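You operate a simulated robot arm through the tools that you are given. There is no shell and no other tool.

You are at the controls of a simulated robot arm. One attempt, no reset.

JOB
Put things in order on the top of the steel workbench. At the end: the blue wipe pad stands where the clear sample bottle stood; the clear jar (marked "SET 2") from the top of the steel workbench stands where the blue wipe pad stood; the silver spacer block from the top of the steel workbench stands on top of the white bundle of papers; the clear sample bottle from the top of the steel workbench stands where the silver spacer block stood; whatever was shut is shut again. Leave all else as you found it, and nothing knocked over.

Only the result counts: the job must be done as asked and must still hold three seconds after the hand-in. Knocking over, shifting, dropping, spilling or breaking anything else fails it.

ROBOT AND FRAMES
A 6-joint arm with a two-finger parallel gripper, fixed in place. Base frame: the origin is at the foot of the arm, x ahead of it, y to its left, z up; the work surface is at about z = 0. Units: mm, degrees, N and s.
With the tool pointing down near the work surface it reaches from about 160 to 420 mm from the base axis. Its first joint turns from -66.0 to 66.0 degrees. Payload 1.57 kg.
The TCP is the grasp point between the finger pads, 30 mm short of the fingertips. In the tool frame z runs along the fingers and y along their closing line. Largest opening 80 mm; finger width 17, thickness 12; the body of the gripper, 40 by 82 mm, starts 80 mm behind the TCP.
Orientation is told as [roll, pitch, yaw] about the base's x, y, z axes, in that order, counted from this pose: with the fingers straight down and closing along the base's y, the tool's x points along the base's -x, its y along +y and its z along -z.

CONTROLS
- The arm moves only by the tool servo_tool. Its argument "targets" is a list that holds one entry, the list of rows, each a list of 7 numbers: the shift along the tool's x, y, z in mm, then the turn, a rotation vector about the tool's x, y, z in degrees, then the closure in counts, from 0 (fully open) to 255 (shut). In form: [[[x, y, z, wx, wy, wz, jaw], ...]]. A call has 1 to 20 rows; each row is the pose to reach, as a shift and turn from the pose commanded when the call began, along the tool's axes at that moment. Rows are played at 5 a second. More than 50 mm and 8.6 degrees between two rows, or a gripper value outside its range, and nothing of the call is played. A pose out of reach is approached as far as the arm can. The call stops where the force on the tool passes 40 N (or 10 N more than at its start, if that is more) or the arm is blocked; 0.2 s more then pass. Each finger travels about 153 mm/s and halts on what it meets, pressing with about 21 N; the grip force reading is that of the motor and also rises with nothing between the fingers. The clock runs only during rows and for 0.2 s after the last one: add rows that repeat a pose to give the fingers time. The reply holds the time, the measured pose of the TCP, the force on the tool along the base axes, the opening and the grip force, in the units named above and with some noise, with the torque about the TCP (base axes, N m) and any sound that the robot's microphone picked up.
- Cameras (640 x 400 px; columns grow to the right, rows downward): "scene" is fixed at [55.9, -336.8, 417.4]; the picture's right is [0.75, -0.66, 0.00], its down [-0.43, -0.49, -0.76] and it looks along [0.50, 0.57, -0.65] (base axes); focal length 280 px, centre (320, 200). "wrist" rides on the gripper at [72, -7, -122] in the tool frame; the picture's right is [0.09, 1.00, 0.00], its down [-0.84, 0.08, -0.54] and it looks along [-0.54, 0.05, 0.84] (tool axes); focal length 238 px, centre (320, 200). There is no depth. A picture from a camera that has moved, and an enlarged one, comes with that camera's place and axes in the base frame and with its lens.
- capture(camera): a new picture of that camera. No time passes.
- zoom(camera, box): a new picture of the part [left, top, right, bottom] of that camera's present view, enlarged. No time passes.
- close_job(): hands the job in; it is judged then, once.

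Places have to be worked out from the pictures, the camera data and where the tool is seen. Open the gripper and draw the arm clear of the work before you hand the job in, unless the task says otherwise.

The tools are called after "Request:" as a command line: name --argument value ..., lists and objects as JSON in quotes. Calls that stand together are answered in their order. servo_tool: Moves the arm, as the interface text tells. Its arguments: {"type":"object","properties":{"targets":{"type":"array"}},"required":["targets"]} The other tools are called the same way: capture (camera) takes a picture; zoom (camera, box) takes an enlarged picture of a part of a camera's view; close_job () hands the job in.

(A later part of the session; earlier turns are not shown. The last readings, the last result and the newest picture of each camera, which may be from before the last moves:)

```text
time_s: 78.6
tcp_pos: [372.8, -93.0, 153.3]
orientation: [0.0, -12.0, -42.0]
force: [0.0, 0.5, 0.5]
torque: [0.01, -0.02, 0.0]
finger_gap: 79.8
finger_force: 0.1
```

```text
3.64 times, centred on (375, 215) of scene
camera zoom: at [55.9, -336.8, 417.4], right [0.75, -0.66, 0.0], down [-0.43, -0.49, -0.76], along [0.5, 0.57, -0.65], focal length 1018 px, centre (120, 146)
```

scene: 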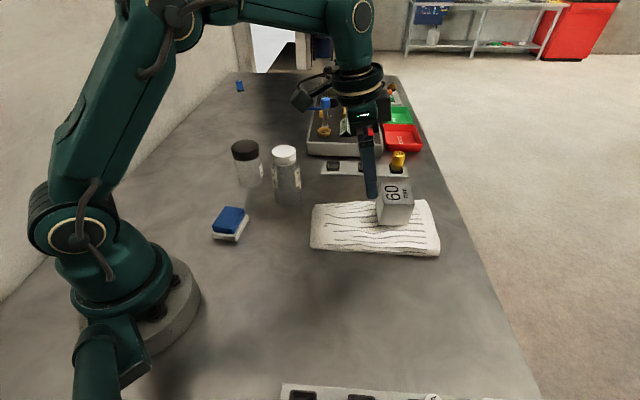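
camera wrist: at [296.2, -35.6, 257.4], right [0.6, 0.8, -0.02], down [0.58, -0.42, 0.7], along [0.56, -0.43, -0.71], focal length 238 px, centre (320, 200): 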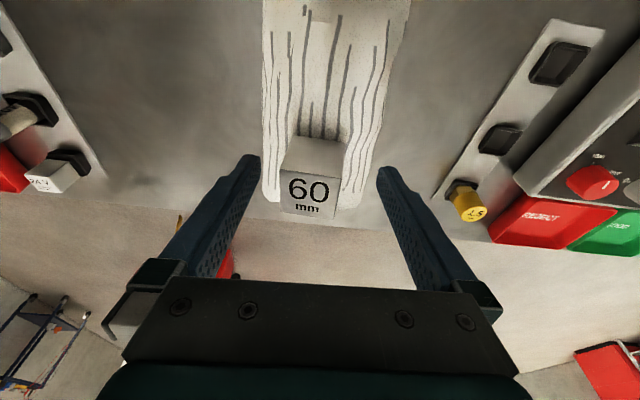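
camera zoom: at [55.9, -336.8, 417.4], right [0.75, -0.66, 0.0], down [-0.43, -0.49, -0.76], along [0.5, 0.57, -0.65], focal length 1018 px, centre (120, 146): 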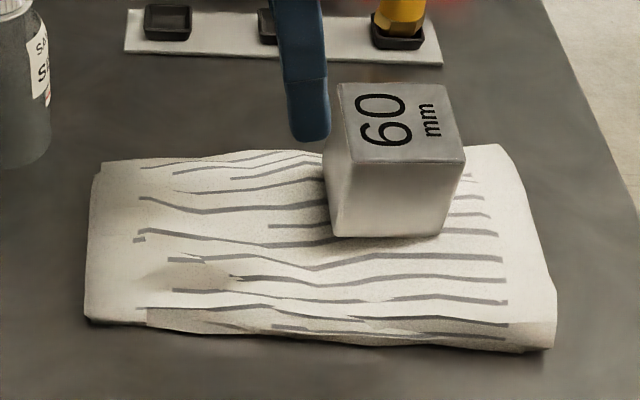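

The block stands on the papers and the bundle hasn't moved. Next I'll raise the arm, undo the pitch and move toward the bottle side to inspect the bottle and jar.

Request:
servo_tool --targets '[[[6, 1.6, -10, 0, 1, 0, 0], [18, 4.7, -24, 0, 3, 0, 0], [33, 8.7, -41, 0, 5.5, 0, 0], [48, 12.6, -57, 0, 8, 0, 0], [62, 16.2, -73, 0, 10.3, 0, 0], [72.3, 18.9, -83.6, 0, 12, 0, 0], [72.3, 18.9, -83.6, 0, 12, 0, 0]]]'

Request:
servo_tool --targets '[[[6, 1.4, 0, 0, 0, -4.2, 0], [15, 3.5, 0, 0, 0, -10.5, 0], [25, 5.8, 0, 0, 0, -17.5, 0], [35, 8.1, 0, 0, 0, -24.5, 0], [44, 10.2, 0, 0, 0, -31, 0], [53, 12.2, 0, 0, 0, -37.5, 0], [59.5, 13.7, 0, 0, 0, -42, 0], [59.5, 13.7, 0, 0, 0, -42, 0]]]'

Request:
capture --camera "wrist"

Request:
capture --camera "scene"

```text
time_s: 80.2
tcp_pos: [318.0, -21.1, 221.1]
orientation: [0.0, 0.0, -42.0]
force: [0.4, -1.2, -0.4]
torque: [-0.02, -0.03, 0.0]
finger_gap: 79.8
finger_force: 0.0
```

```text
time_s: 82.0
tcp_pos: [282.0, 28.1, 219.8]
orientation: [-0.1, -0.1, 0.2]
force: [0.0, -0.5, 0.3]
torque: [-0.03, 0.02, -0.02]
finger_gap: 80.0
finger_force: 0.1
```

```text
taken
camera wrist: at [211.0, 21.8, 342.5], right [-0.09, 1.0, 0.0], down [0.84, 0.08, 0.54], along [0.54, 0.05, -0.84], focal length 238 px, centre (320, 200)
```

wrist: 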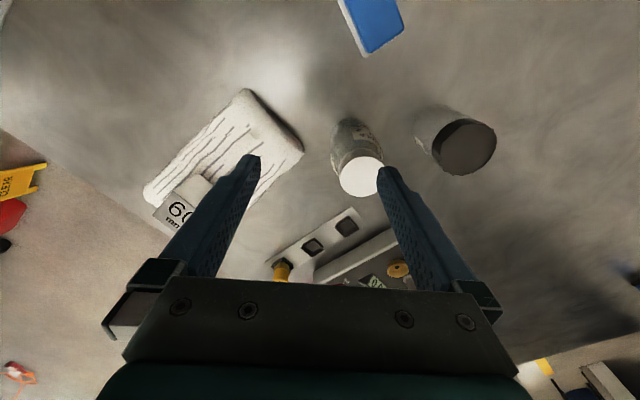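

```text
taken
```

scene: 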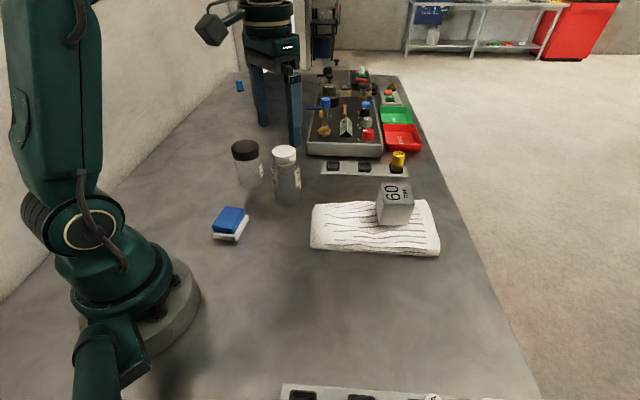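

The arm is clear and the block is steady. I'll zoom on the bottle and jar to read the labels and measure positions.

Request:
zoom --camera "wrist" --box '[320, 90, 510, 210]'

Request:
zoom --camera "wrist" --box '[325, 105, 395, 205]'

Request:
zoom --camera "scene" --box '[225, 130, 310, 210]'

Request:
zoom --camera "scene" --box '[300, 60, 420, 150]'

```text
3.33 times, centred on (415, 150) of wrist
camera zoom: at [211.0, 21.8, 342.5], right [-0.09, 1.0, 0.0], down [0.84, 0.08, 0.54], along [0.54, 0.05, -0.84], focal length 794 px, centre (3, 367)
```

zoom: 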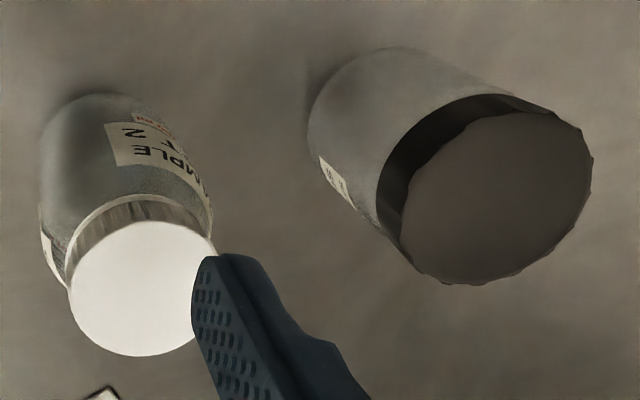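

```text
4.00 times, centred on (360, 155) of wrist
camera zoom: at [211.0, 21.8, 342.5], right [-0.09, 1.0, 0.0], down [0.84, 0.08, 0.54], along [0.54, 0.05, -0.84], focal length 953 px, centre (160, 380)
```

zoom: 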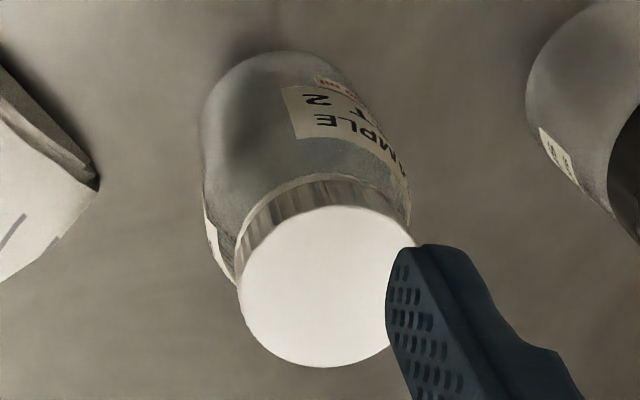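

```text
5.00 times, centred on (268, 170) of scene
camera zoom: at [55.9, -336.8, 417.4], right [0.75, -0.66, 0.0], down [-0.43, -0.49, -0.76], along [0.5, 0.57, -0.65], focal length 1399 px, centre (582, 350)
```

zoom: 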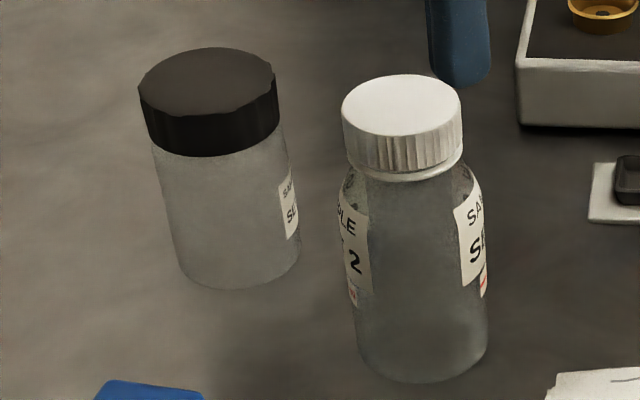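

```text
4.44 times, centred on (360, 105) of scene
camera zoom: at [55.9, -336.8, 417.4], right [0.75, -0.66, 0.0], down [-0.43, -0.49, -0.76], along [0.5, 0.57, -0.65], focal length 1244 px, centre (142, 622)
```

zoom: 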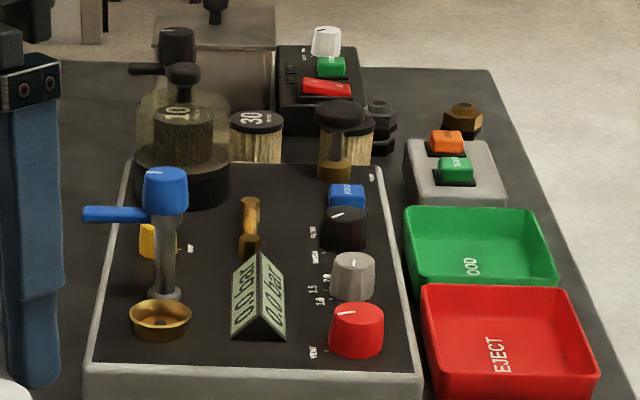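

Both containers carry "SAMPLE SET 2" labels: the black-lidded straight one is the jar, and the white-capped shouldered one is the sample bottle. From the wrist views the bottle stands near (320,76), about 118–125 mm tall, so I'll move above it with the fingertips still over the cap.

Request:
servo_tool --targets '[[[-5, 6, 4, 0, 0, 0, 0], [-14, 18, 14, 0, 0, 0, 0], [-24, 31, 28, 0, 0, 0, 0], [-33, 42, 40, 0, 0, 0, 0], [-38, 48, 48, 0, 0, 0, 0], [-38, 48, 48, 0, 0, 0, 0]]]'

Request:
capture --camera "wrist"

Request:
zoom --camera "wrist" --box '[240, 100, 400, 220]'

Request:
zoom --camera "scene" --box '[225, 100, 345, 210]'

```text
time_s: 83.4
tcp_pos: [322.4, 76.3, 172.4]
orientation: [0.0, 0.0, 0.1]
force: [0.2, 1.2, 0.0]
torque: [-0.03, 0.01, 0.01]
finger_gap: 80.0
finger_force: 0.0
```

```text
taken
camera wrist: at [249.6, 69.4, 293.9], right [-0.09, 1.0, 0.0], down [0.84, 0.08, 0.54], along [0.54, 0.05, -0.84], focal length 238 px, centre (320, 200)
```

wrist: 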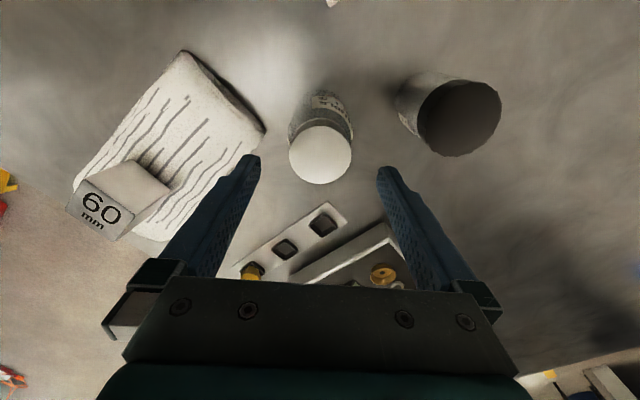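

```text
3.33 times, centred on (320, 160) of wrist
camera zoom: at [249.6, 69.4, 293.9], right [-0.09, 1.0, 0.0], down [0.84, 0.08, 0.54], along [0.54, 0.05, -0.84], focal length 794 px, centre (320, 333)
```

zoom: 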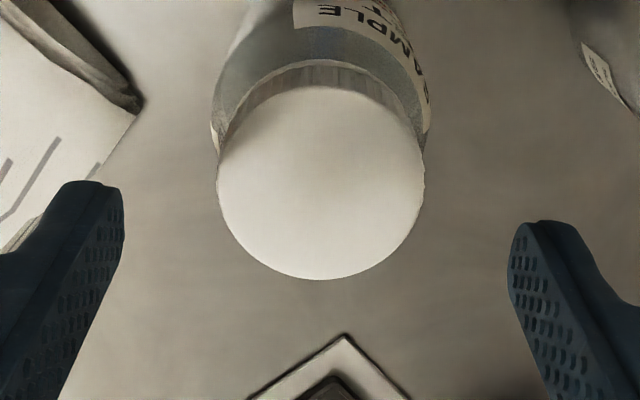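

```text
3.64 times, centred on (285, 155) of scene
camera zoom: at [55.9, -336.8, 417.4], right [0.75, -0.66, 0.0], down [-0.43, -0.49, -0.76], along [0.5, 0.57, -0.65], focal length 1018 px, centre (447, 364)
```

zoom: 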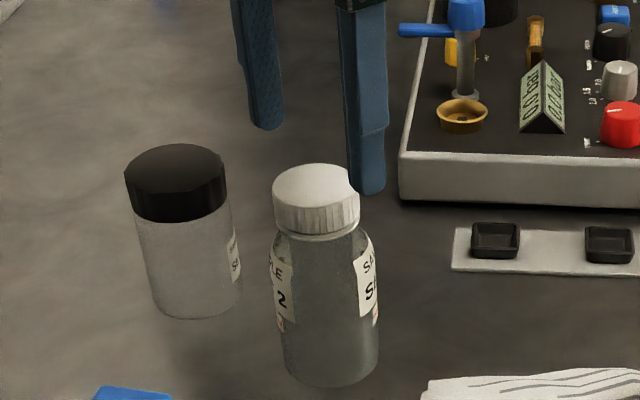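

The bottle's cap centre is within 2 mm of the TCP at (320,76). I'll descend around it to z≈105 and check the spacing.

Request:
servo_tool --targets '[[[0.5, 0, 6, 0, 0, 0, 0], [1, 0, 18, 0, 0, 0, 0], [1.5, 0, 32, 0, 0, 0, 0], [1.5, 0, 46, 0, 0, 0, 0], [1.5, 0, 58, 0, 0, 0, 0], [1.5, 0, 66, 0, 0, 0, 0], [1.5, 0, 66, 0, 0, 0, 0]]]'

Request:
capture --camera "wrist"

Request:
zoom --camera "scene" --box '[225, 100, 345, 210]'

```text
time_s: 85.0
tcp_pos: [321.2, 75.6, 105.7]
orientation: [-0.1, -0.1, -0.1]
force: [-0.2, 0.9, -0.4]
torque: [0.0, 0.0, -0.01]
finger_gap: 80.1
finger_force: 0.1
```

```text
taken
camera wrist: at [248.6, 68.2, 228.0], right [-0.09, 1.0, 0.0], down [0.84, 0.08, 0.54], along [0.54, 0.05, -0.84], focal length 238 px, centre (320, 200)
```

wrist: 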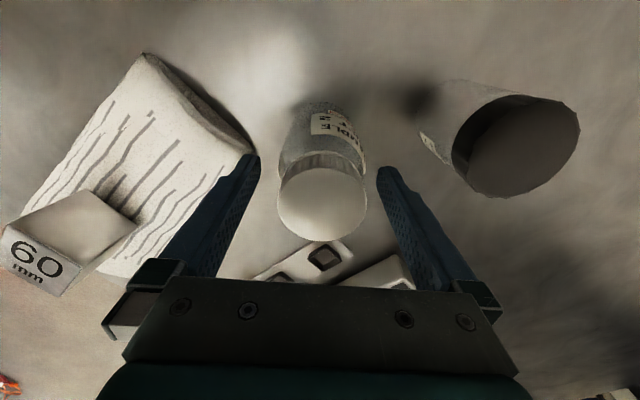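

```text
3.64 times, centred on (285, 155) of scene
camera zoom: at [55.9, -336.8, 417.4], right [0.75, -0.66, 0.0], down [-0.43, -0.49, -0.76], along [0.5, 0.57, -0.65], focal length 1018 px, centre (447, 364)
```

zoom: 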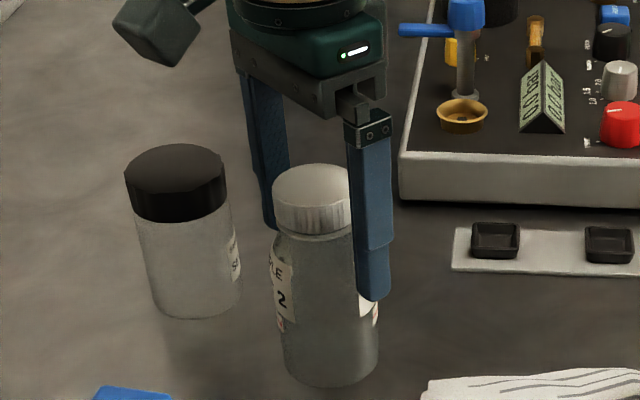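

The bottle is centred on the TCP, so its spot is about (320.8,75.4). I'll descend to z≈60 and close gently on the body.

Request:
servo_tool --targets '[[[0, 0, 8, 0, 0, 0, 0], [0, 0, 20, 0, 0, 0, 0], [0, 0, 32, 0, 0, 0, 0], [0, 0, 42, 0, 0, 0, 0], [0, 0, 46, 0, 0, 0, 0], [0, 0, 46, 0, 0, 0, 0], [0, 0, 46, 0, 0, 0, 40], [0, 0, 46, 0, 0, 0, 55], [0, 0, 46, 0, 0, 0, 65], [0, 0, 46, 0, 0, 0, 75], [0, 0, 46, 0, 0, 0, 255], [0, 0, 46, 0, 0, 0, 255], [0, 0, 46, 0, 0, 0, 255]]]'

Request:
capture --camera "wrist"

Request:
zoom --camera "scene" --box '[225, 100, 345, 210]'

```text
time_s: 87.8
tcp_pos: [321.8, 77.6, 60.3]
orientation: [-0.1, 0.0, 0.0]
force: [-0.4, 0.1, -0.1]
torque: [0.0, 0.03, 0.02]
finger_gap: 59.2
finger_force: 21.3
```

```text
taken
camera wrist: at [248.3, 70.9, 181.6], right [-0.09, 1.0, 0.0], down [0.84, 0.08, 0.54], along [0.54, 0.05, -0.84], focal length 238 px, centre (320, 200)
```

wrist: 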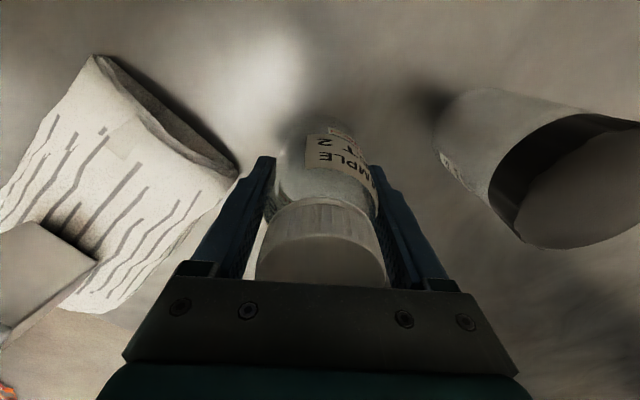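

```text
3.64 times, centred on (285, 155) of scene
camera zoom: at [55.9, -336.8, 417.4], right [0.75, -0.66, 0.0], down [-0.43, -0.49, -0.76], along [0.5, 0.57, -0.65], focal length 1018 px, centre (447, 364)
```

zoom: 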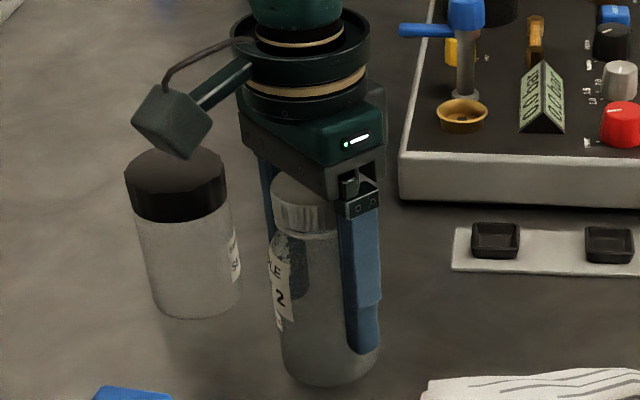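

The bottle is held with a 59 mm gap and 21 N. I'll lift it slowly and straight by 80 mm.

Request:
servo_tool --targets '[[[0, 0, -2, 0, 0, 0, 255], [0, 0, -6, 0, 0, 0, 255], [0, 0, -13, 0, 0, 0, 255], [0, 0, -22, 0, 0, 0, 255], [0, 0, -32, 0, 0, 0, 255], [0, 0, -43, 0, 0, 0, 255], [0, 0, -54, 0, 0, 0, 255], [0, 0, -64, 0, 0, 0, 255], [0, 0, -73, 0, 0, 0, 255], [0, 0, -79, 0, 0, 0, 255], [0, 0, -82, 0, 0, 0, 255], [0, 0, -82, 0, 0, 0, 255]]]'

Request:
capture --camera "scene"

```text
time_s: 90.4
tcp_pos: [322.4, 78.4, 141.4]
orientation: [0.0, -0.1, 0.1]
force: [0.5, 0.5, -0.3]
torque: [0.0, 0.0, -0.03]
finger_gap: 59.3
finger_force: 21.0
```

```text
taken
```

scene: 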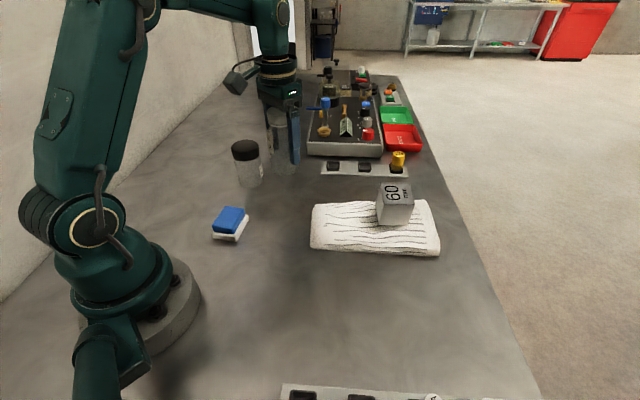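

The force hardly changed, so the bottle is very light or wasn't lifted. I'll zoom to confirm it is in the gripper.

Request:
zoom --camera "scene" --box '[225, 60, 345, 210]'

Request:
capture --camera "wrist"

```text
2.67 times, centred on (285, 135) of scene
camera zoom: at [55.9, -336.8, 417.4], right [0.75, -0.66, 0.0], down [-0.43, -0.49, -0.76], along [0.5, 0.57, -0.65], focal length 746 px, centre (413, 373)
```

zoom: 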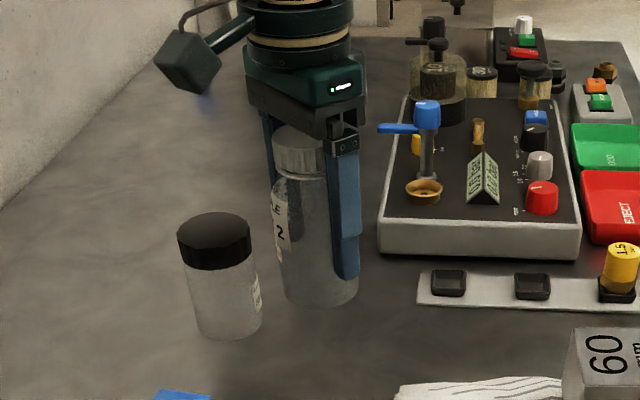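

```text
taken
camera wrist: at [249.3, 70.1, 263.7], right [-0.09, 1.0, 0.0], down [0.84, 0.08, 0.54], along [0.54, 0.05, -0.84], focal length 238 px, centre (320, 200)
```

wrist: 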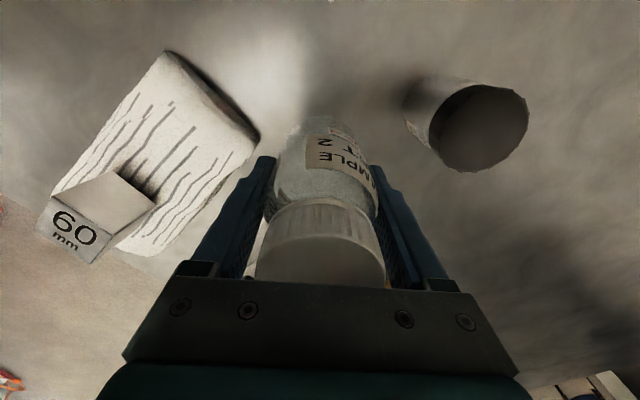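

The bottle is lifted upright. I'll carry it smoothly to above the block's old place at (248.6,-278), turning the tool to -55° on the way.

Request:
servo_tool --targets '[[[1.5, -7.1, 0, 0, 0, 1.1, 255], [4.4, -21.3, 0, 0, 0, 3.3, 255], [8.7, -42.6, 0, 0, 0, 6.6, 255], [13.8, -67.5, 0, 0, 0, 10.5, 255], [19.3, -94.1, 0, 0, 0, 14.6, 255], [24.7, -120.7, 0, 0, 0, 18.7, 255], [30.2, -147.4, 0, 0, 0, 22.8, 255], [35.6, -174, 0, 0, 0, 27, 255], [41.1, -200.6, 0, 0, 0, 31.1, 255], [46.5, -227.3, 0, 0, 0, 35.2, 255], [52, -253.9, 0, 0, 0, 39.3, 255], [57.1, -278.8, 0, 0, 0, 43.2, 255], [61.8, -301.8, 0, 0, 0, 46.8, 255], [65.8, -321.4, 0, 0, 0, 49.8, 255], [69.1, -337.3, 0, 0, 0, 52.3, 255], [71.2, -348, 0, 0, 0, 53.9, 255], [72.7, -355.1, 0, 0, 0, 55, 255], [72.7, -355.1, 0, 0, 0, 55, 255]]]'

Request:
capture --camera "wrist"

Request:
capture --camera "scene"

```text
time_s: 94.2
tcp_pos: [249.4, -278.1, 140.4]
orientation: [0.0, 0.0, -55.1]
force: [-0.6, 0.0, 0.0]
torque: [0.0, 0.0, -0.01]
finger_gap: 58.9
finger_force: 21.1
```

```text
taken
camera wrist: at [202.1, -224.1, 263.1], right [0.76, 0.65, 0.0], down [0.54, -0.64, 0.54], along [0.35, -0.41, -0.84], focal length 238 px, centre (320, 200)
```

wrist: 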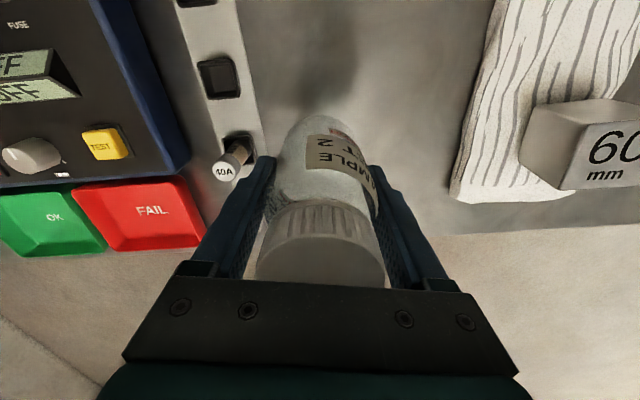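

```text
taken
```

scene: 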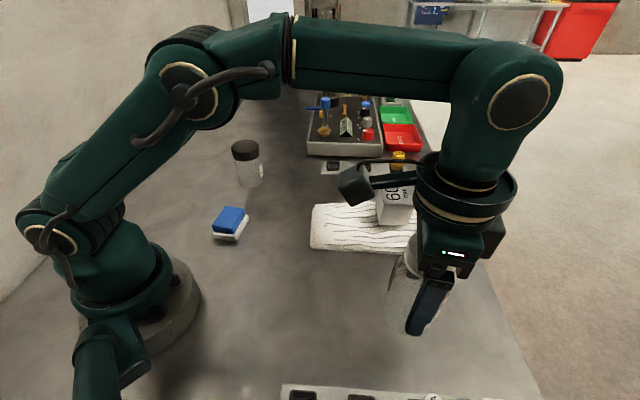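

The bottle is over the old block place at (249,-279). I'll lower it 79 mm, just short of the bench.

Request:
servo_tool --targets '[[[0, 0, 4, 0, 0, 0, 255], [0, 0, 13, 0, 0, 0, 255], [0, 0, 25, 0, 0, 0, 255], [0, 0, 38, 0, 0, 0, 255], [0, 0, 51, 0, 0, 0, 255], [0, 0, 63, 0, 0, 0, 255], [0, 0, 72, 0, 0, 0, 255], [0, 0, 77, 0, 0, 0, 255], [0, 0, 79, 0, 0, 0, 255], [0, 0, 79, 0, 0, 0, 255]]]'

Request:
zoom --camera "scene" --box '[320, 230, 480, 400]'

```text
time_s: 96.4
tcp_pos: [247.8, -279.1, 62.2]
orientation: [0.0, -0.1, -55.1]
force: [0.1, -0.3, -0.5]
torque: [0.0, 0.0, 0.01]
finger_gap: 59.3
finger_force: 21.4
```

```text
2.35 times, centred on (400, 315) of scene
camera zoom: at [55.9, -336.8, 417.4], right [0.75, -0.66, 0.0], down [-0.43, -0.49, -0.76], along [0.5, 0.57, -0.65], focal length 658 px, centre (132, -71)
```

zoom: 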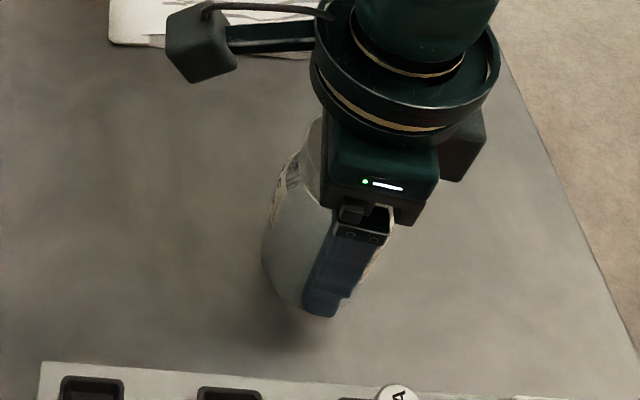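

The bottle's base is about 2–3 mm above the bench. I'll lower in 0.5 mm rows until contact shows.

Request:
servo_tool --targets '[[[0, 0, 0.5, 0, 0, 0, 255], [0, 0, 1, 0, 0, 0, 255], [0, 0, 1.5, 0, 0, 0, 255], [0, 0, 2, 0, 0, 0, 255], [0, 0, 2, 0, 0, 0, 255]]]'

```text
time_s: 97.6
tcp_pos: [248.4, -279.6, 59.6]
orientation: [0.0, 0.0, -55.1]
force: [0.3, -0.2, 0.1]
torque: [0.0, -0.07, -0.01]
finger_gap: 59.3
finger_force: 20.6
```

No clear contact yet. I'll go down another 1.5 mm in half-millimetre steps.

Request:
servo_tool --targets '[[[0, 0, 0.5, 0, 0, 0, 255], [0, 0, 1, 0, 0, 0, 255], [0, 0, 1.5, 0, 0, 0, 255], [0, 0, 1.5, 0, 0, 0, 255]]]'

```text
time_s: 98.6
tcp_pos: [248.7, -280.1, 60.3]
orientation: [0.1, -0.1, -55.1]
force: [0.4, -1.1, 4.3]
torque: [-0.07, -0.05, 0.01]
finger_gap: 58.9
finger_force: 21.1
```

Contact at about 4 N: the bottle stands on the bench. I'll open gradually to release it.

Request:
servo_tool --targets '[[[0, 0, -0.3, 0, 0, 0, 90], [0, 0, -0.3, 0, 0, 0, 75], [0, 0, -0.3, 0, 0, 0, 66], [0, 0, -0.3, 0, 0, 0, 60], [0, 0, -0.3, 0, 0, 0, 50], [0, 0, -0.3, 0, 0, 0, 35], [0, 0, -0.3, 0, 0, 0, 15], [0, 0, -0.3, 0, 0, 0, 0], [0, 0, -0.3, 0, 0, 0, 0]]]'

Request:
capture --camera "wrist"

Request:
zoom --camera "scene" --box '[320, 230, 480, 400]'

```text
time_s: 100.6
tcp_pos: [248.0, -279.9, 59.8]
orientation: [0.0, 0.0, -54.9]
force: [-1.2, -0.7, 0.1]
torque: [0.0, -0.02, 0.01]
finger_gap: 80.1
finger_force: 0.1
```

```text
taken
camera wrist: at [201.5, -224.0, 181.9], right [0.76, 0.65, 0.0], down [0.54, -0.64, 0.54], along [0.35, -0.41, -0.84], focal length 238 px, centre (320, 200)
```

wrist: 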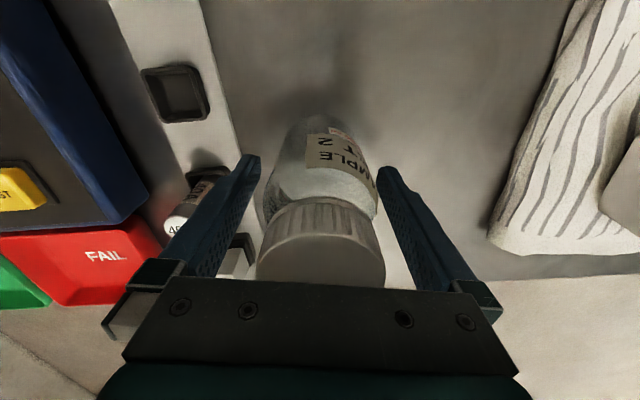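

```text
2.35 times, centred on (400, 315) of scene
camera zoom: at [55.9, -336.8, 417.4], right [0.75, -0.66, 0.0], down [-0.43, -0.49, -0.76], along [0.5, 0.57, -0.65], focal length 658 px, centre (132, -71)
```

zoom: 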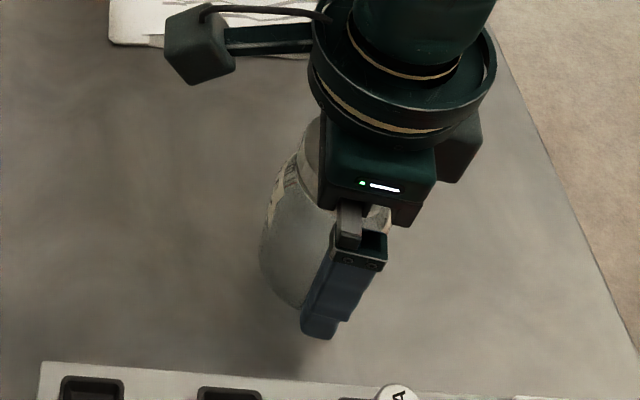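

The bottle stands free between the fingers. I'll rise straight up by 125 mm and check it.

Request:
servo_tool --targets '[[[0, 0, -3, 0, 0, 0, 0], [0, 0, -10, 0, 0, 0, 0], [0, 0, -22, 0, 0, 0, 0], [0, 0, -36, 0, 0, 0, 0], [0, 0, -52, 0, 0, 0, 0], [0, 0, -70, 0, 0, 0, 0], [0, 0, -88, 0, 0, 0, 0], [0, 0, -106, 0, 0, 0, 0], [0, 0, -120, 0, 0, 0, 0], [0, 0, -125, 0, 0, 0, 0], [0, 0, -125, 0, 0, 0, 0]]]'

Request:
capture --camera "wrist"

Request:
capture --camera "scene"

```text
time_s: 103.0
tcp_pos: [245.8, -279.3, 184.2]
orientation: [0.0, 0.0, -55.0]
force: [0.4, 1.4, 0.8]
torque: [-0.01, 0.0, 0.03]
finger_gap: 79.9
finger_force: 0.1
```

```text
taken
camera wrist: at [200.5, -224.9, 306.0], right [0.76, 0.65, 0.0], down [0.54, -0.64, 0.54], along [0.35, -0.41, -0.84], focal length 238 px, centre (320, 200)
```

wrist: 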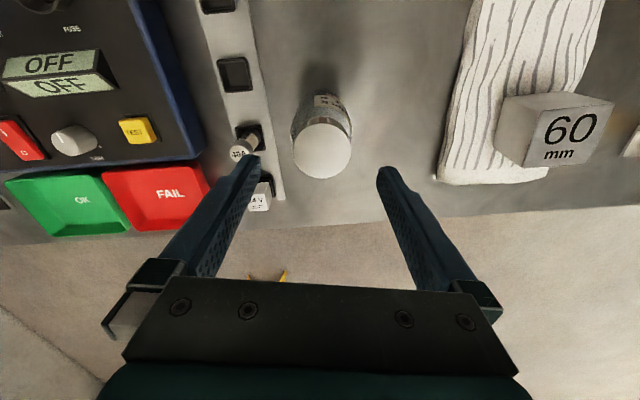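

```text
taken
```

scene: 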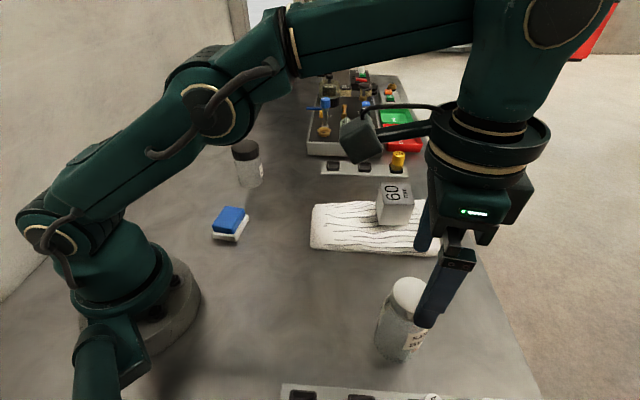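

The bottle stands upright at the old block place. Now I'll move over toward the blue pad near (179,73), turning the tool to +38° to match its short side, and look.

Request:
servo_tool --targets '[[[6, 3, -1, 0, 0, -2, 0], [18, 9.3, -1, 0, 0, -5.5, 0], [35, 18, -2, 0, 0, -10.5, 0], [53, 27.3, -2, 0, 0, -16, 0], [71, 36.6, -2, 0, 0, -21.5, 0], [89, 45.9, -3, 0, 0, -27, 0], [107, 55.2, -3, 0, 0, -32.5, 0], [125, 64.5, -3, 0, 0, -38, 0], [143, 73.7, -4, 0, 0, -43.5, 0], [161, 83, -4, 0, 0, -49, 0], [179, 92.3, -4, 0, 0, -54.5, 0], [197, 101.6, -5, 0, 0, -60, 0], [215, 110.9, -5, 0, 0, -65.5, 0], [233, 120.1, -5, 0, 0, -71, 0], [251, 129.4, -6, 0, 0, -76.5, 0], [269, 138.7, -6, 0, 0, -82, 0], [286, 147.5, -6, 0, 0, -87.3, 0], [298, 153.7, -6, 0, 0, -91, 0], [304.1, 156.8, -6, 0, 0, -93, 0], [304.1, 156.8, -6, 0, 0, -93, 0]]]'

Request:
capture --camera "wrist"

Request:
capture --camera "scene"

```text
time_s: 107.2
tcp_pos: [201.9, 60.1, 191.5]
orientation: [0.0, 0.0, 38.0]
force: [-0.5, 0.7, 0.3]
torque: [0.02, 0.0, 0.02]
finger_gap: 80.0
finger_force: 0.0
```

```text
taken
camera wrist: at [149.5, 10.6, 313.1], right [-0.69, 0.73, 0.0], down [0.61, 0.58, 0.54], along [0.39, 0.37, -0.84], focal length 238 px, centre (320, 200)
```

wrist: 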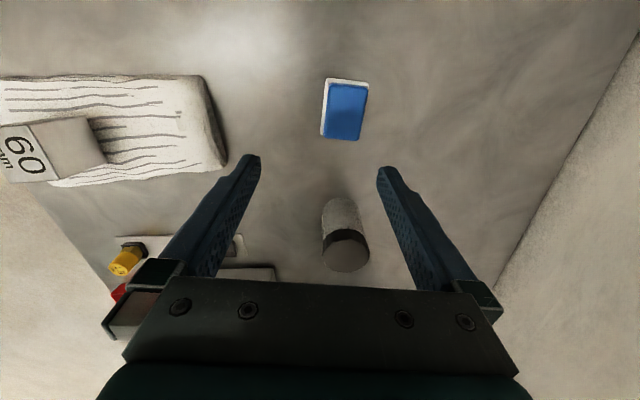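

```text
taken
```

scene: 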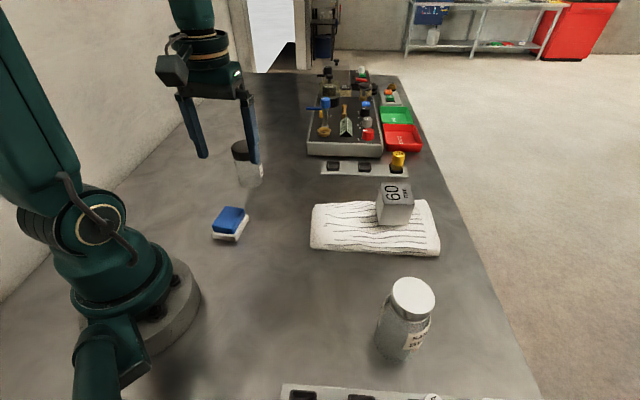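

Request:
zoom --camera "wrist" --box '[290, 60, 400, 160]'

Request:
zoom --camera "scene" --box '[200, 195, 260, 250]'

Request:
zoom --camera "scene" --box '[360, 260, 460, 380]'

```text
4.00 times, centred on (345, 110) of wrist
camera zoom: at [149.5, 10.6, 313.1], right [-0.69, 0.73, 0.0], down [0.61, 0.58, 0.54], along [0.39, 0.37, -0.84], focal length 953 px, centre (220, 560)
```

zoom: 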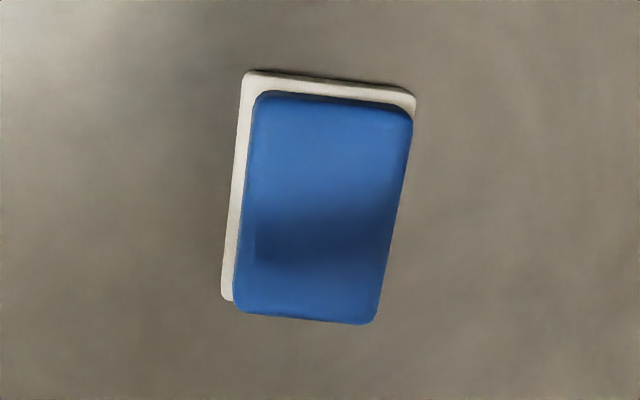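

```text
7.27 times, centred on (230, 222) of scene
camera zoom: at [55.9, -336.8, 417.4], right [0.75, -0.66, 0.0], down [-0.43, -0.49, -0.76], along [0.5, 0.57, -0.65], focal length 2035 px, centre (974, 36)
```

zoom: 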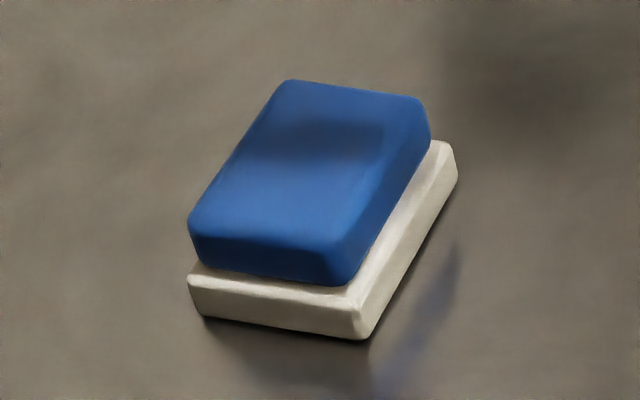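

```text
3.33 times, centred on (410, 320) of scene
camera zoom: at [55.9, -336.8, 417.4], right [0.75, -0.66, 0.0], down [-0.43, -0.49, -0.76], along [0.5, 0.57, -0.65], focal length 933 px, centre (20, -200)
```

zoom: 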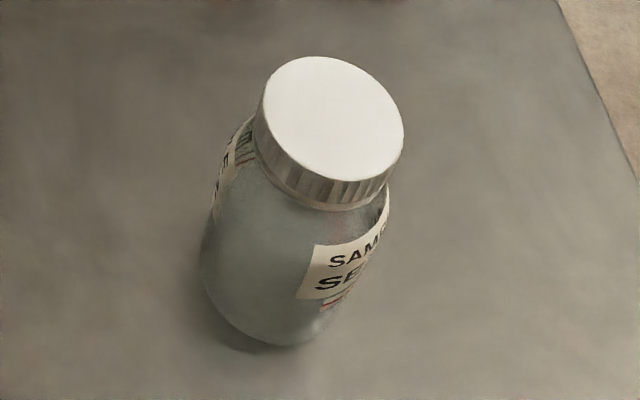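

The pad lies at about (178.5,77.3), roughly 51 × 68 mm with its long side at 38°, so the current yaw suits gripping its short side. I'll move above it and down to z≈85 to check alignment.

Request:
servo_tool --targets '[[[1.5, 5, 5, 0, 0, 0, 0], [4, 14, 17, 0, 0, 0, 0], [6.5, 22.5, 33, 0, 0, 0, 0], [8, 27.8, 51, 0, 0, 0, 0], [8, 27.8, 69, 0, 0, 0, 0], [8, 27.8, 87, 0, 0, 0, 0], [8, 27.8, 100, 0, 0, 0, 0], [8, 27.8, 106, 0, 0, 0, 0], [8, 27.8, 106, 0, 0, 0, 0]]]'

Request:
capture --camera "wrist"

Request:
zoom --camera "wrist" --box '[240, 90, 400, 210]'

Request:
capture --camera "scene"

```text
time_s: 109.2
tcp_pos: [180.7, 77.0, 84.6]
orientation: [0.0, -0.1, 38.1]
force: [-0.7, 0.2, -0.2]
torque: [0.01, -0.04, 0.04]
finger_gap: 79.9
finger_force: 0.1
```

```text
taken
camera wrist: at [127.2, 27.1, 206.5], right [-0.69, 0.73, 0.0], down [0.61, 0.58, 0.54], along [0.4, 0.37, -0.84], focal length 238 px, centre (320, 200)
```

wrist: 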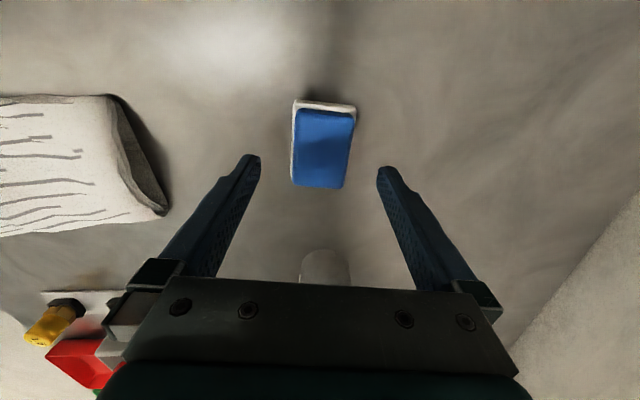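

```text
3.33 times, centred on (320, 150) of wrist
camera zoom: at [127.2, 27.1, 206.5], right [-0.69, 0.73, 0.0], down [0.61, 0.58, 0.54], along [0.4, 0.37, -0.84], focal length 794 px, centre (320, 367)
```

zoom: 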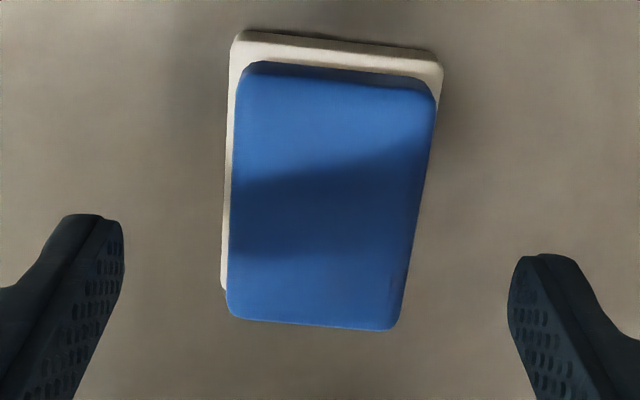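

```text
taken
```

scene: 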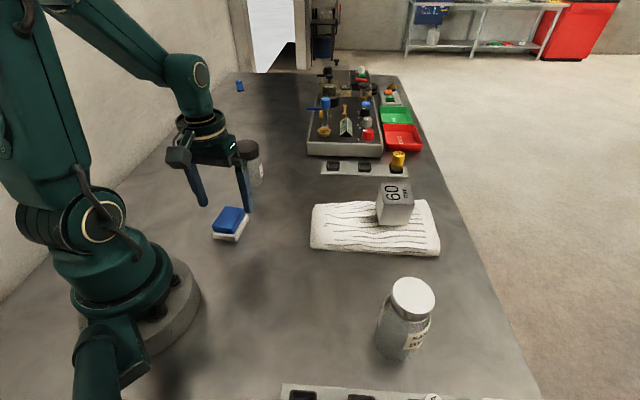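

The pad is centred within 2 mm and aligned within 2°. I'll descend to z≈34 (fingertips about 4 mm above the bench) and close gently.

Request:
servo_tool --targets '[[[-0.6, 0.6, 6, 0, 0, 0.5, 0], [-1.2, 1.2, 17, 0, 0, 1, 0], [-1.2, 1.2, 29, 0, 0, 1, 0], [-1.2, 1.2, 40, 0, 0, 1, 0], [-1.2, 1.2, 47, 0, 0, 1, 0], [-1.2, 1.2, 50.5, 0, 0, 1, 0], [-1.2, 1.2, 50.5, 0, 0, 1, 0]]]'

Request:
capture --camera "wrist"

Request:
zoom --camera "scene" --box '[180, 150, 300, 260]'

```text
time_s: 110.8
tcp_pos: [180.6, 77.8, 33.7]
orientation: [0.0, 0.0, 36.9]
force: [0.2, -0.8, -0.9]
torque: [0.01, 0.0, -0.01]
finger_gap: 79.8
finger_force: 0.0
```

```text
taken
camera wrist: at [126.6, 30.1, 156.0], right [-0.67, 0.74, 0.0], down [0.62, 0.57, 0.54], along [0.4, 0.36, -0.84], focal length 238 px, centre (320, 200)
```

wrist: 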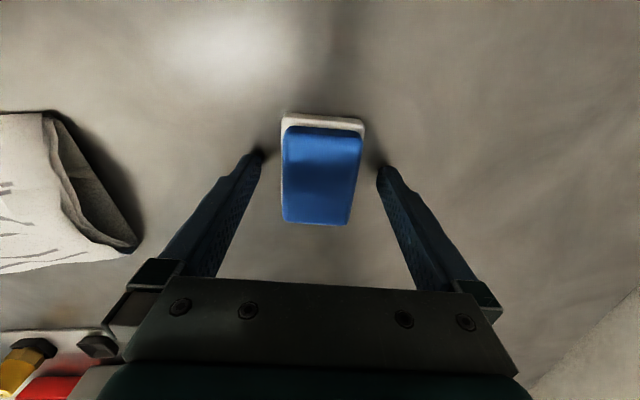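

```text
3.64 times, centred on (240, 205) of scene
camera zoom: at [55.9, -336.8, 417.4], right [0.75, -0.66, 0.0], down [-0.43, -0.49, -0.76], along [0.5, 0.57, -0.65], focal length 1018 px, centre (611, 182)
```

zoom: 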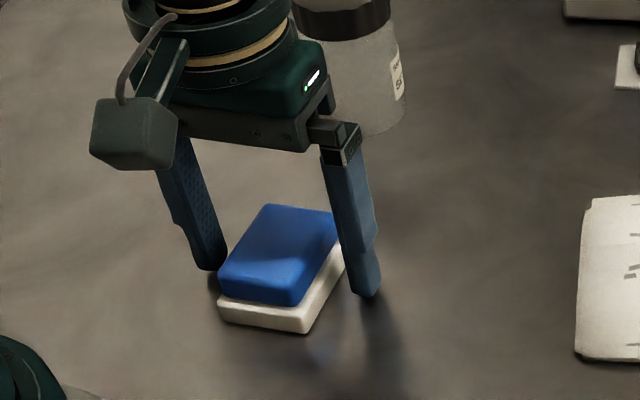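

The fingers straddle the pad evenly, so I'll close on it gradually.

Request:
servo_tool --targets '[[[0, 0, 0, 0, 0, 0, 50], [0, 0, 0, 0, 0, 0, 70], [0, 0, 0, 0, 0, 0, 85], [0, 0, 0, 0, 0, 0, 95], [0, 0, 0, 0, 0, 0, 255], [0, 0, 0, 0, 0, 0, 255], [0, 0, 0, 0, 0, 0, 255]]]'

Request:
capture --camera "wrist"

```text
time_s: 112.4
tcp_pos: [180.9, 78.7, 34.6]
orientation: [0.1, 0.0, 37.0]
force: [-0.1, -0.7, 1.3]
torque: [-0.02, 0.03, 0.0]
finger_gap: 49.1
finger_force: 20.9
```

```text
taken
camera wrist: at [126.7, 30.1, 156.1], right [-0.67, 0.74, 0.0], down [0.62, 0.56, 0.54], along [0.4, 0.36, -0.84], focal length 238 px, centre (320, 200)
```

wrist: 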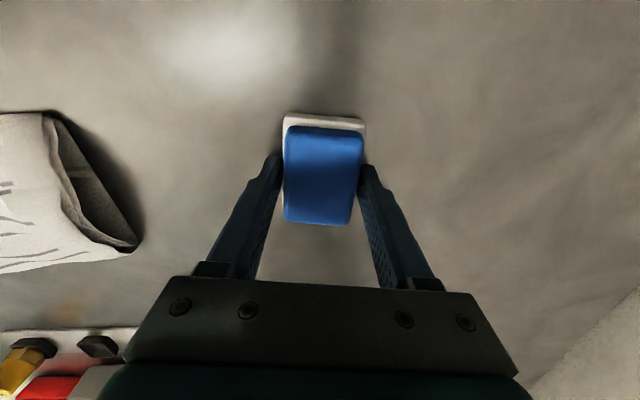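

The pad is held at a 49 mm gap, its place being about (180,78.3). I'll lift it 60 mm.

Request:
servo_tool --targets '[[[0, 0, -2, 0, 0, 0, 255], [0, 0, -6, 0, 0, 0, 255], [0, 0, -13, 0, 0, 0, 255], [0, 0, -22, 0, 0, 0, 255], [0, 0, -33, 0, 0, 0, 255], [0, 0, -44, 0, 0, 0, 255], [0, 0, -54, 0, 0, 0, 255], [0, 0, -60, 0, 0, 0, 255], [0, 0, -60, 0, 0, 0, 255]]]'

Request:
capture --camera "wrist"

Request:
capture --camera "scene"

```text
time_s: 114.4
tcp_pos: [180.3, 79.6, 93.4]
orientation: [0.0, -0.1, 36.9]
force: [0.3, 0.1, -0.9]
torque: [0.05, 0.03, -0.01]
finger_gap: 49.5
finger_force: 21.0
```

```text
taken
camera wrist: at [125.0, 30.3, 216.5], right [-0.67, 0.74, 0.0], down [0.62, 0.56, 0.54], along [0.4, 0.36, -0.84], focal length 238 px, centre (320, 200)
```

wrist: 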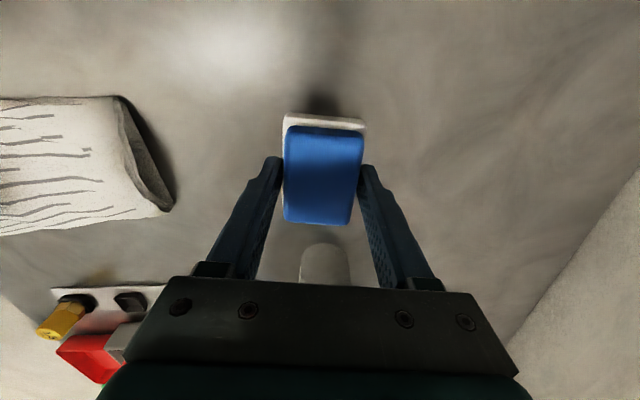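

```text
taken
```

scene: 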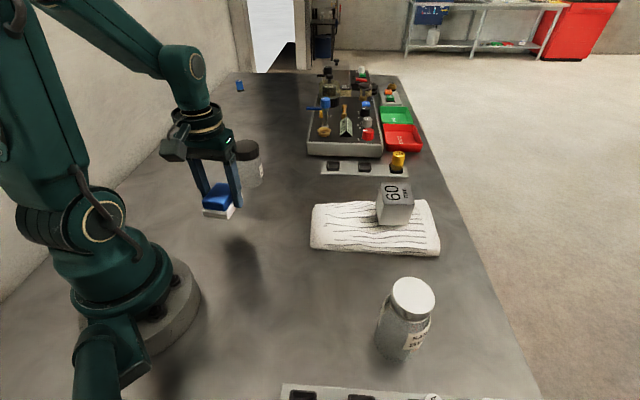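

The pad came up as one piece. I'll carry it to above the bottle's old place at (321,76.6).

Request:
servo_tool --targets '[[[-4, -3.1, 0, 0, 0, 0, 255], [-13, -10.2, 0, 0, 0, 0, 255], [-27, -21.2, 0, 0, 0, 0, 255], [-43, -33.8, 0, 0, 0, 0, 255], [-59, -46.3, 0, 0, 0, 0, 255], [-75, -58.9, 0, 0, 0, 0, 255], [-90, -70.6, 0, 0, 0, 0, 255], [-102, -80.1, 0, 0, 0, 0, 255], [-109, -85.6, 0, 0, 0, 0, 255], [-111.6, -87.6, 0, 0, 0, 0, 255], [-111.6, -87.6, 0, 0, 0, 0, 255]]]'

Request:
capture --camera "wrist"

Request:
capture --camera "scene"

```text
time_s: 116.8
tcp_pos: [320.5, 76.0, 94.2]
orientation: [0.0, 0.0, 37.1]
force: [0.7, -0.2, -0.3]
torque: [0.0, 0.0, -0.01]
finger_gap: 49.1
finger_force: 20.6
```

```text
taken
camera wrist: at [265.9, 27.1, 216.4], right [-0.67, 0.74, 0.0], down [0.62, 0.57, 0.54], along [0.4, 0.36, -0.84], focal length 238 px, centre (320, 200)
```

wrist: 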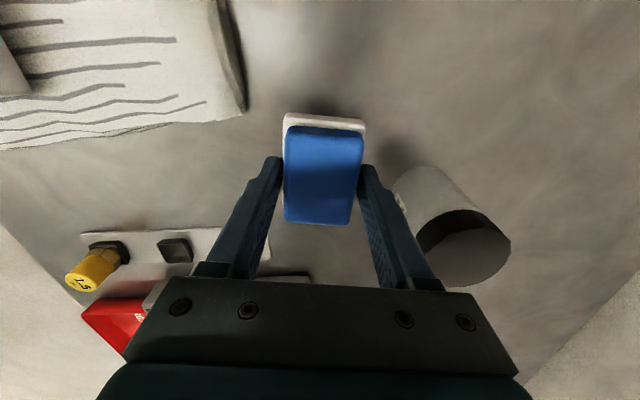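

```text
taken
```

scene: 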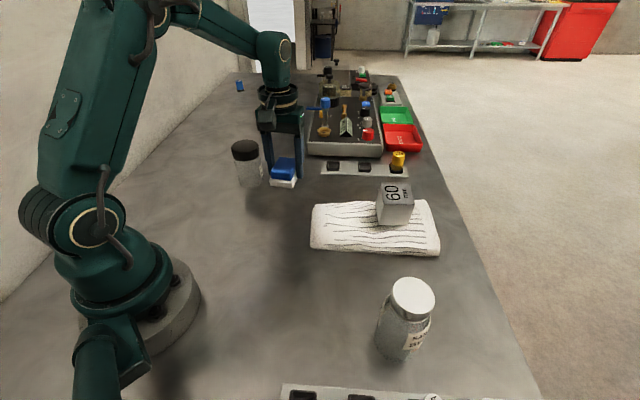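

The pad is over the target at (320,76). I'll lower it 58 mm, nearly to the bench.

Request:
servo_tool --targets '[[[-0.6, -0.1, 4, 0, 0, 0, 255], [-1.3, -0.2, 13, 0, 0, 0, 255], [-1.3, -0.2, 25, 0, 0, 0, 255], [-1.3, -0.2, 37, 0, 0, 0, 255], [-1.3, -0.2, 48, 0, 0, 0, 255], [-1.3, -0.2, 55, 0, 0, 0, 255], [-1.3, -0.2, 58, 0, 0, 0, 255], [-1.3, -0.2, 58, 0, 0, 0, 255]]]'

```text
time_s: 118.6
tcp_pos: [321.4, 76.5, 36.0]
orientation: [0.0, 0.0, 37.0]
force: [-0.7, -0.8, -1.1]
torque: [-0.03, 0.0, 0.01]
finger_gap: 49.1
finger_force: 20.8
```

It's at (321.4,76.5,36), about 2 mm above the bench. I'll lower in half-millimetre rows until contact.

Request:
servo_tool --targets '[[[0, 0, 0.5, 0, 0, 0, 255], [0, 0, 1, 0, 0, 0, 255], [0, 0, 1.5, 0, 0, 0, 255], [0, 0, 2, 0, 0, 0, 255], [0, 0, 2, 0, 0, 0, 255]]]'

```text
time_s: 119.8
tcp_pos: [322.1, 77.4, 34.7]
orientation: [-0.1, 0.1, 37.0]
force: [0.2, -0.4, 0.1]
torque: [0.01, 0.03, 0.03]
finger_gap: 49.2
finger_force: 20.7
```

Request:
servo_tool --targets '[[[0, 0, 0.4, 0, 0, 0, 255], [0, 0, 0.8, 0, 0, 0, 255], [0, 0, 0.8, 0, 0, 0, 255]]]'

```text
time_s: 120.6
tcp_pos: [323.0, 77.8, 33.4]
orientation: [0.0, 0.0, 37.0]
force: [-2.4, -0.8, 5.5]
torque: [-0.01, 0.1, 0.01]
finger_gap: 49.0
finger_force: 21.0
```

The force rose to about 5.5 N, so the pad is on the bench. I'll open gradually, then rise straight up.

Request:
servo_tool --targets '[[[0, 0, -0.3, 0, 0, 0, 120], [0, 0, -0.3, 0, 0, 0, 100], [0, 0, -0.3, 0, 0, 0, 92], [0, 0, -0.3, 0, 0, 0, 84], [0, 0, -0.3, 0, 0, 0, 70], [0, 0, -0.3, 0, 0, 0, 50], [0, 0, -0.3, 0, 0, 0, 25], [0, 0, -0.3, 0, 0, 0, 0], [0, 0, -0.3, 0, 0, 0, 0], [0, 0, -4, 0, 0, 0, 0], [0, 0, -14, 0, 0, 0, 0], [0, 0, -30, 0, 0, 0, 0], [0, 0, -50, 0, 0, 0, 0], [0, 0, -72, 0, 0, 0, 0], [0, 0, -96, 0, 0, 0, 0], [0, 0, -120, 0, 0, 0, 0], [0, 0, -142, 0, 0, 0, 0], [0, 0, -155, 0, 0, 0, 0], [0, 0, -160, 0, 0, 0, 0], [0, 0, -160, 0, 0, 0, 0]]]'

Request:
capture --camera "wrist"

Request:
capture --camera "scene"

```text
time_s: 124.8
tcp_pos: [320.4, 78.7, 193.5]
orientation: [-0.1, -0.1, 37.0]
force: [0.7, 0.7, 0.6]
torque: [0.0, 0.0, -0.03]
finger_gap: 80.1
finger_force: 0.0
```

```text
taken
camera wrist: at [267.4, 29.8, 315.5], right [-0.67, 0.74, 0.0], down [0.62, 0.57, 0.54], along [0.4, 0.36, -0.84], focal length 238 px, centre (320, 200)
```

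wrist: 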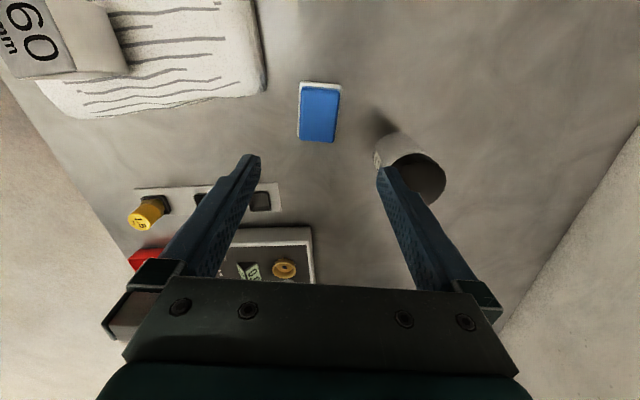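

```text
taken
```

scene: 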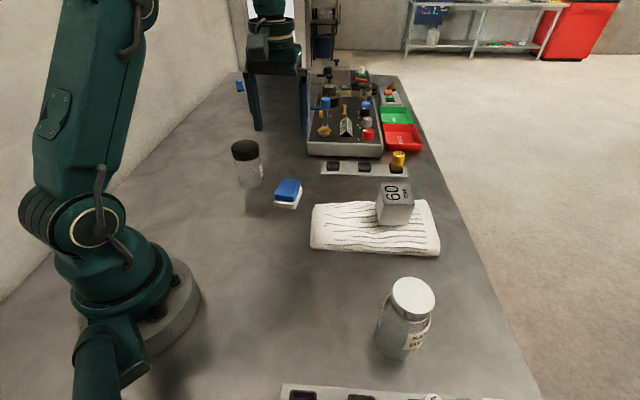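

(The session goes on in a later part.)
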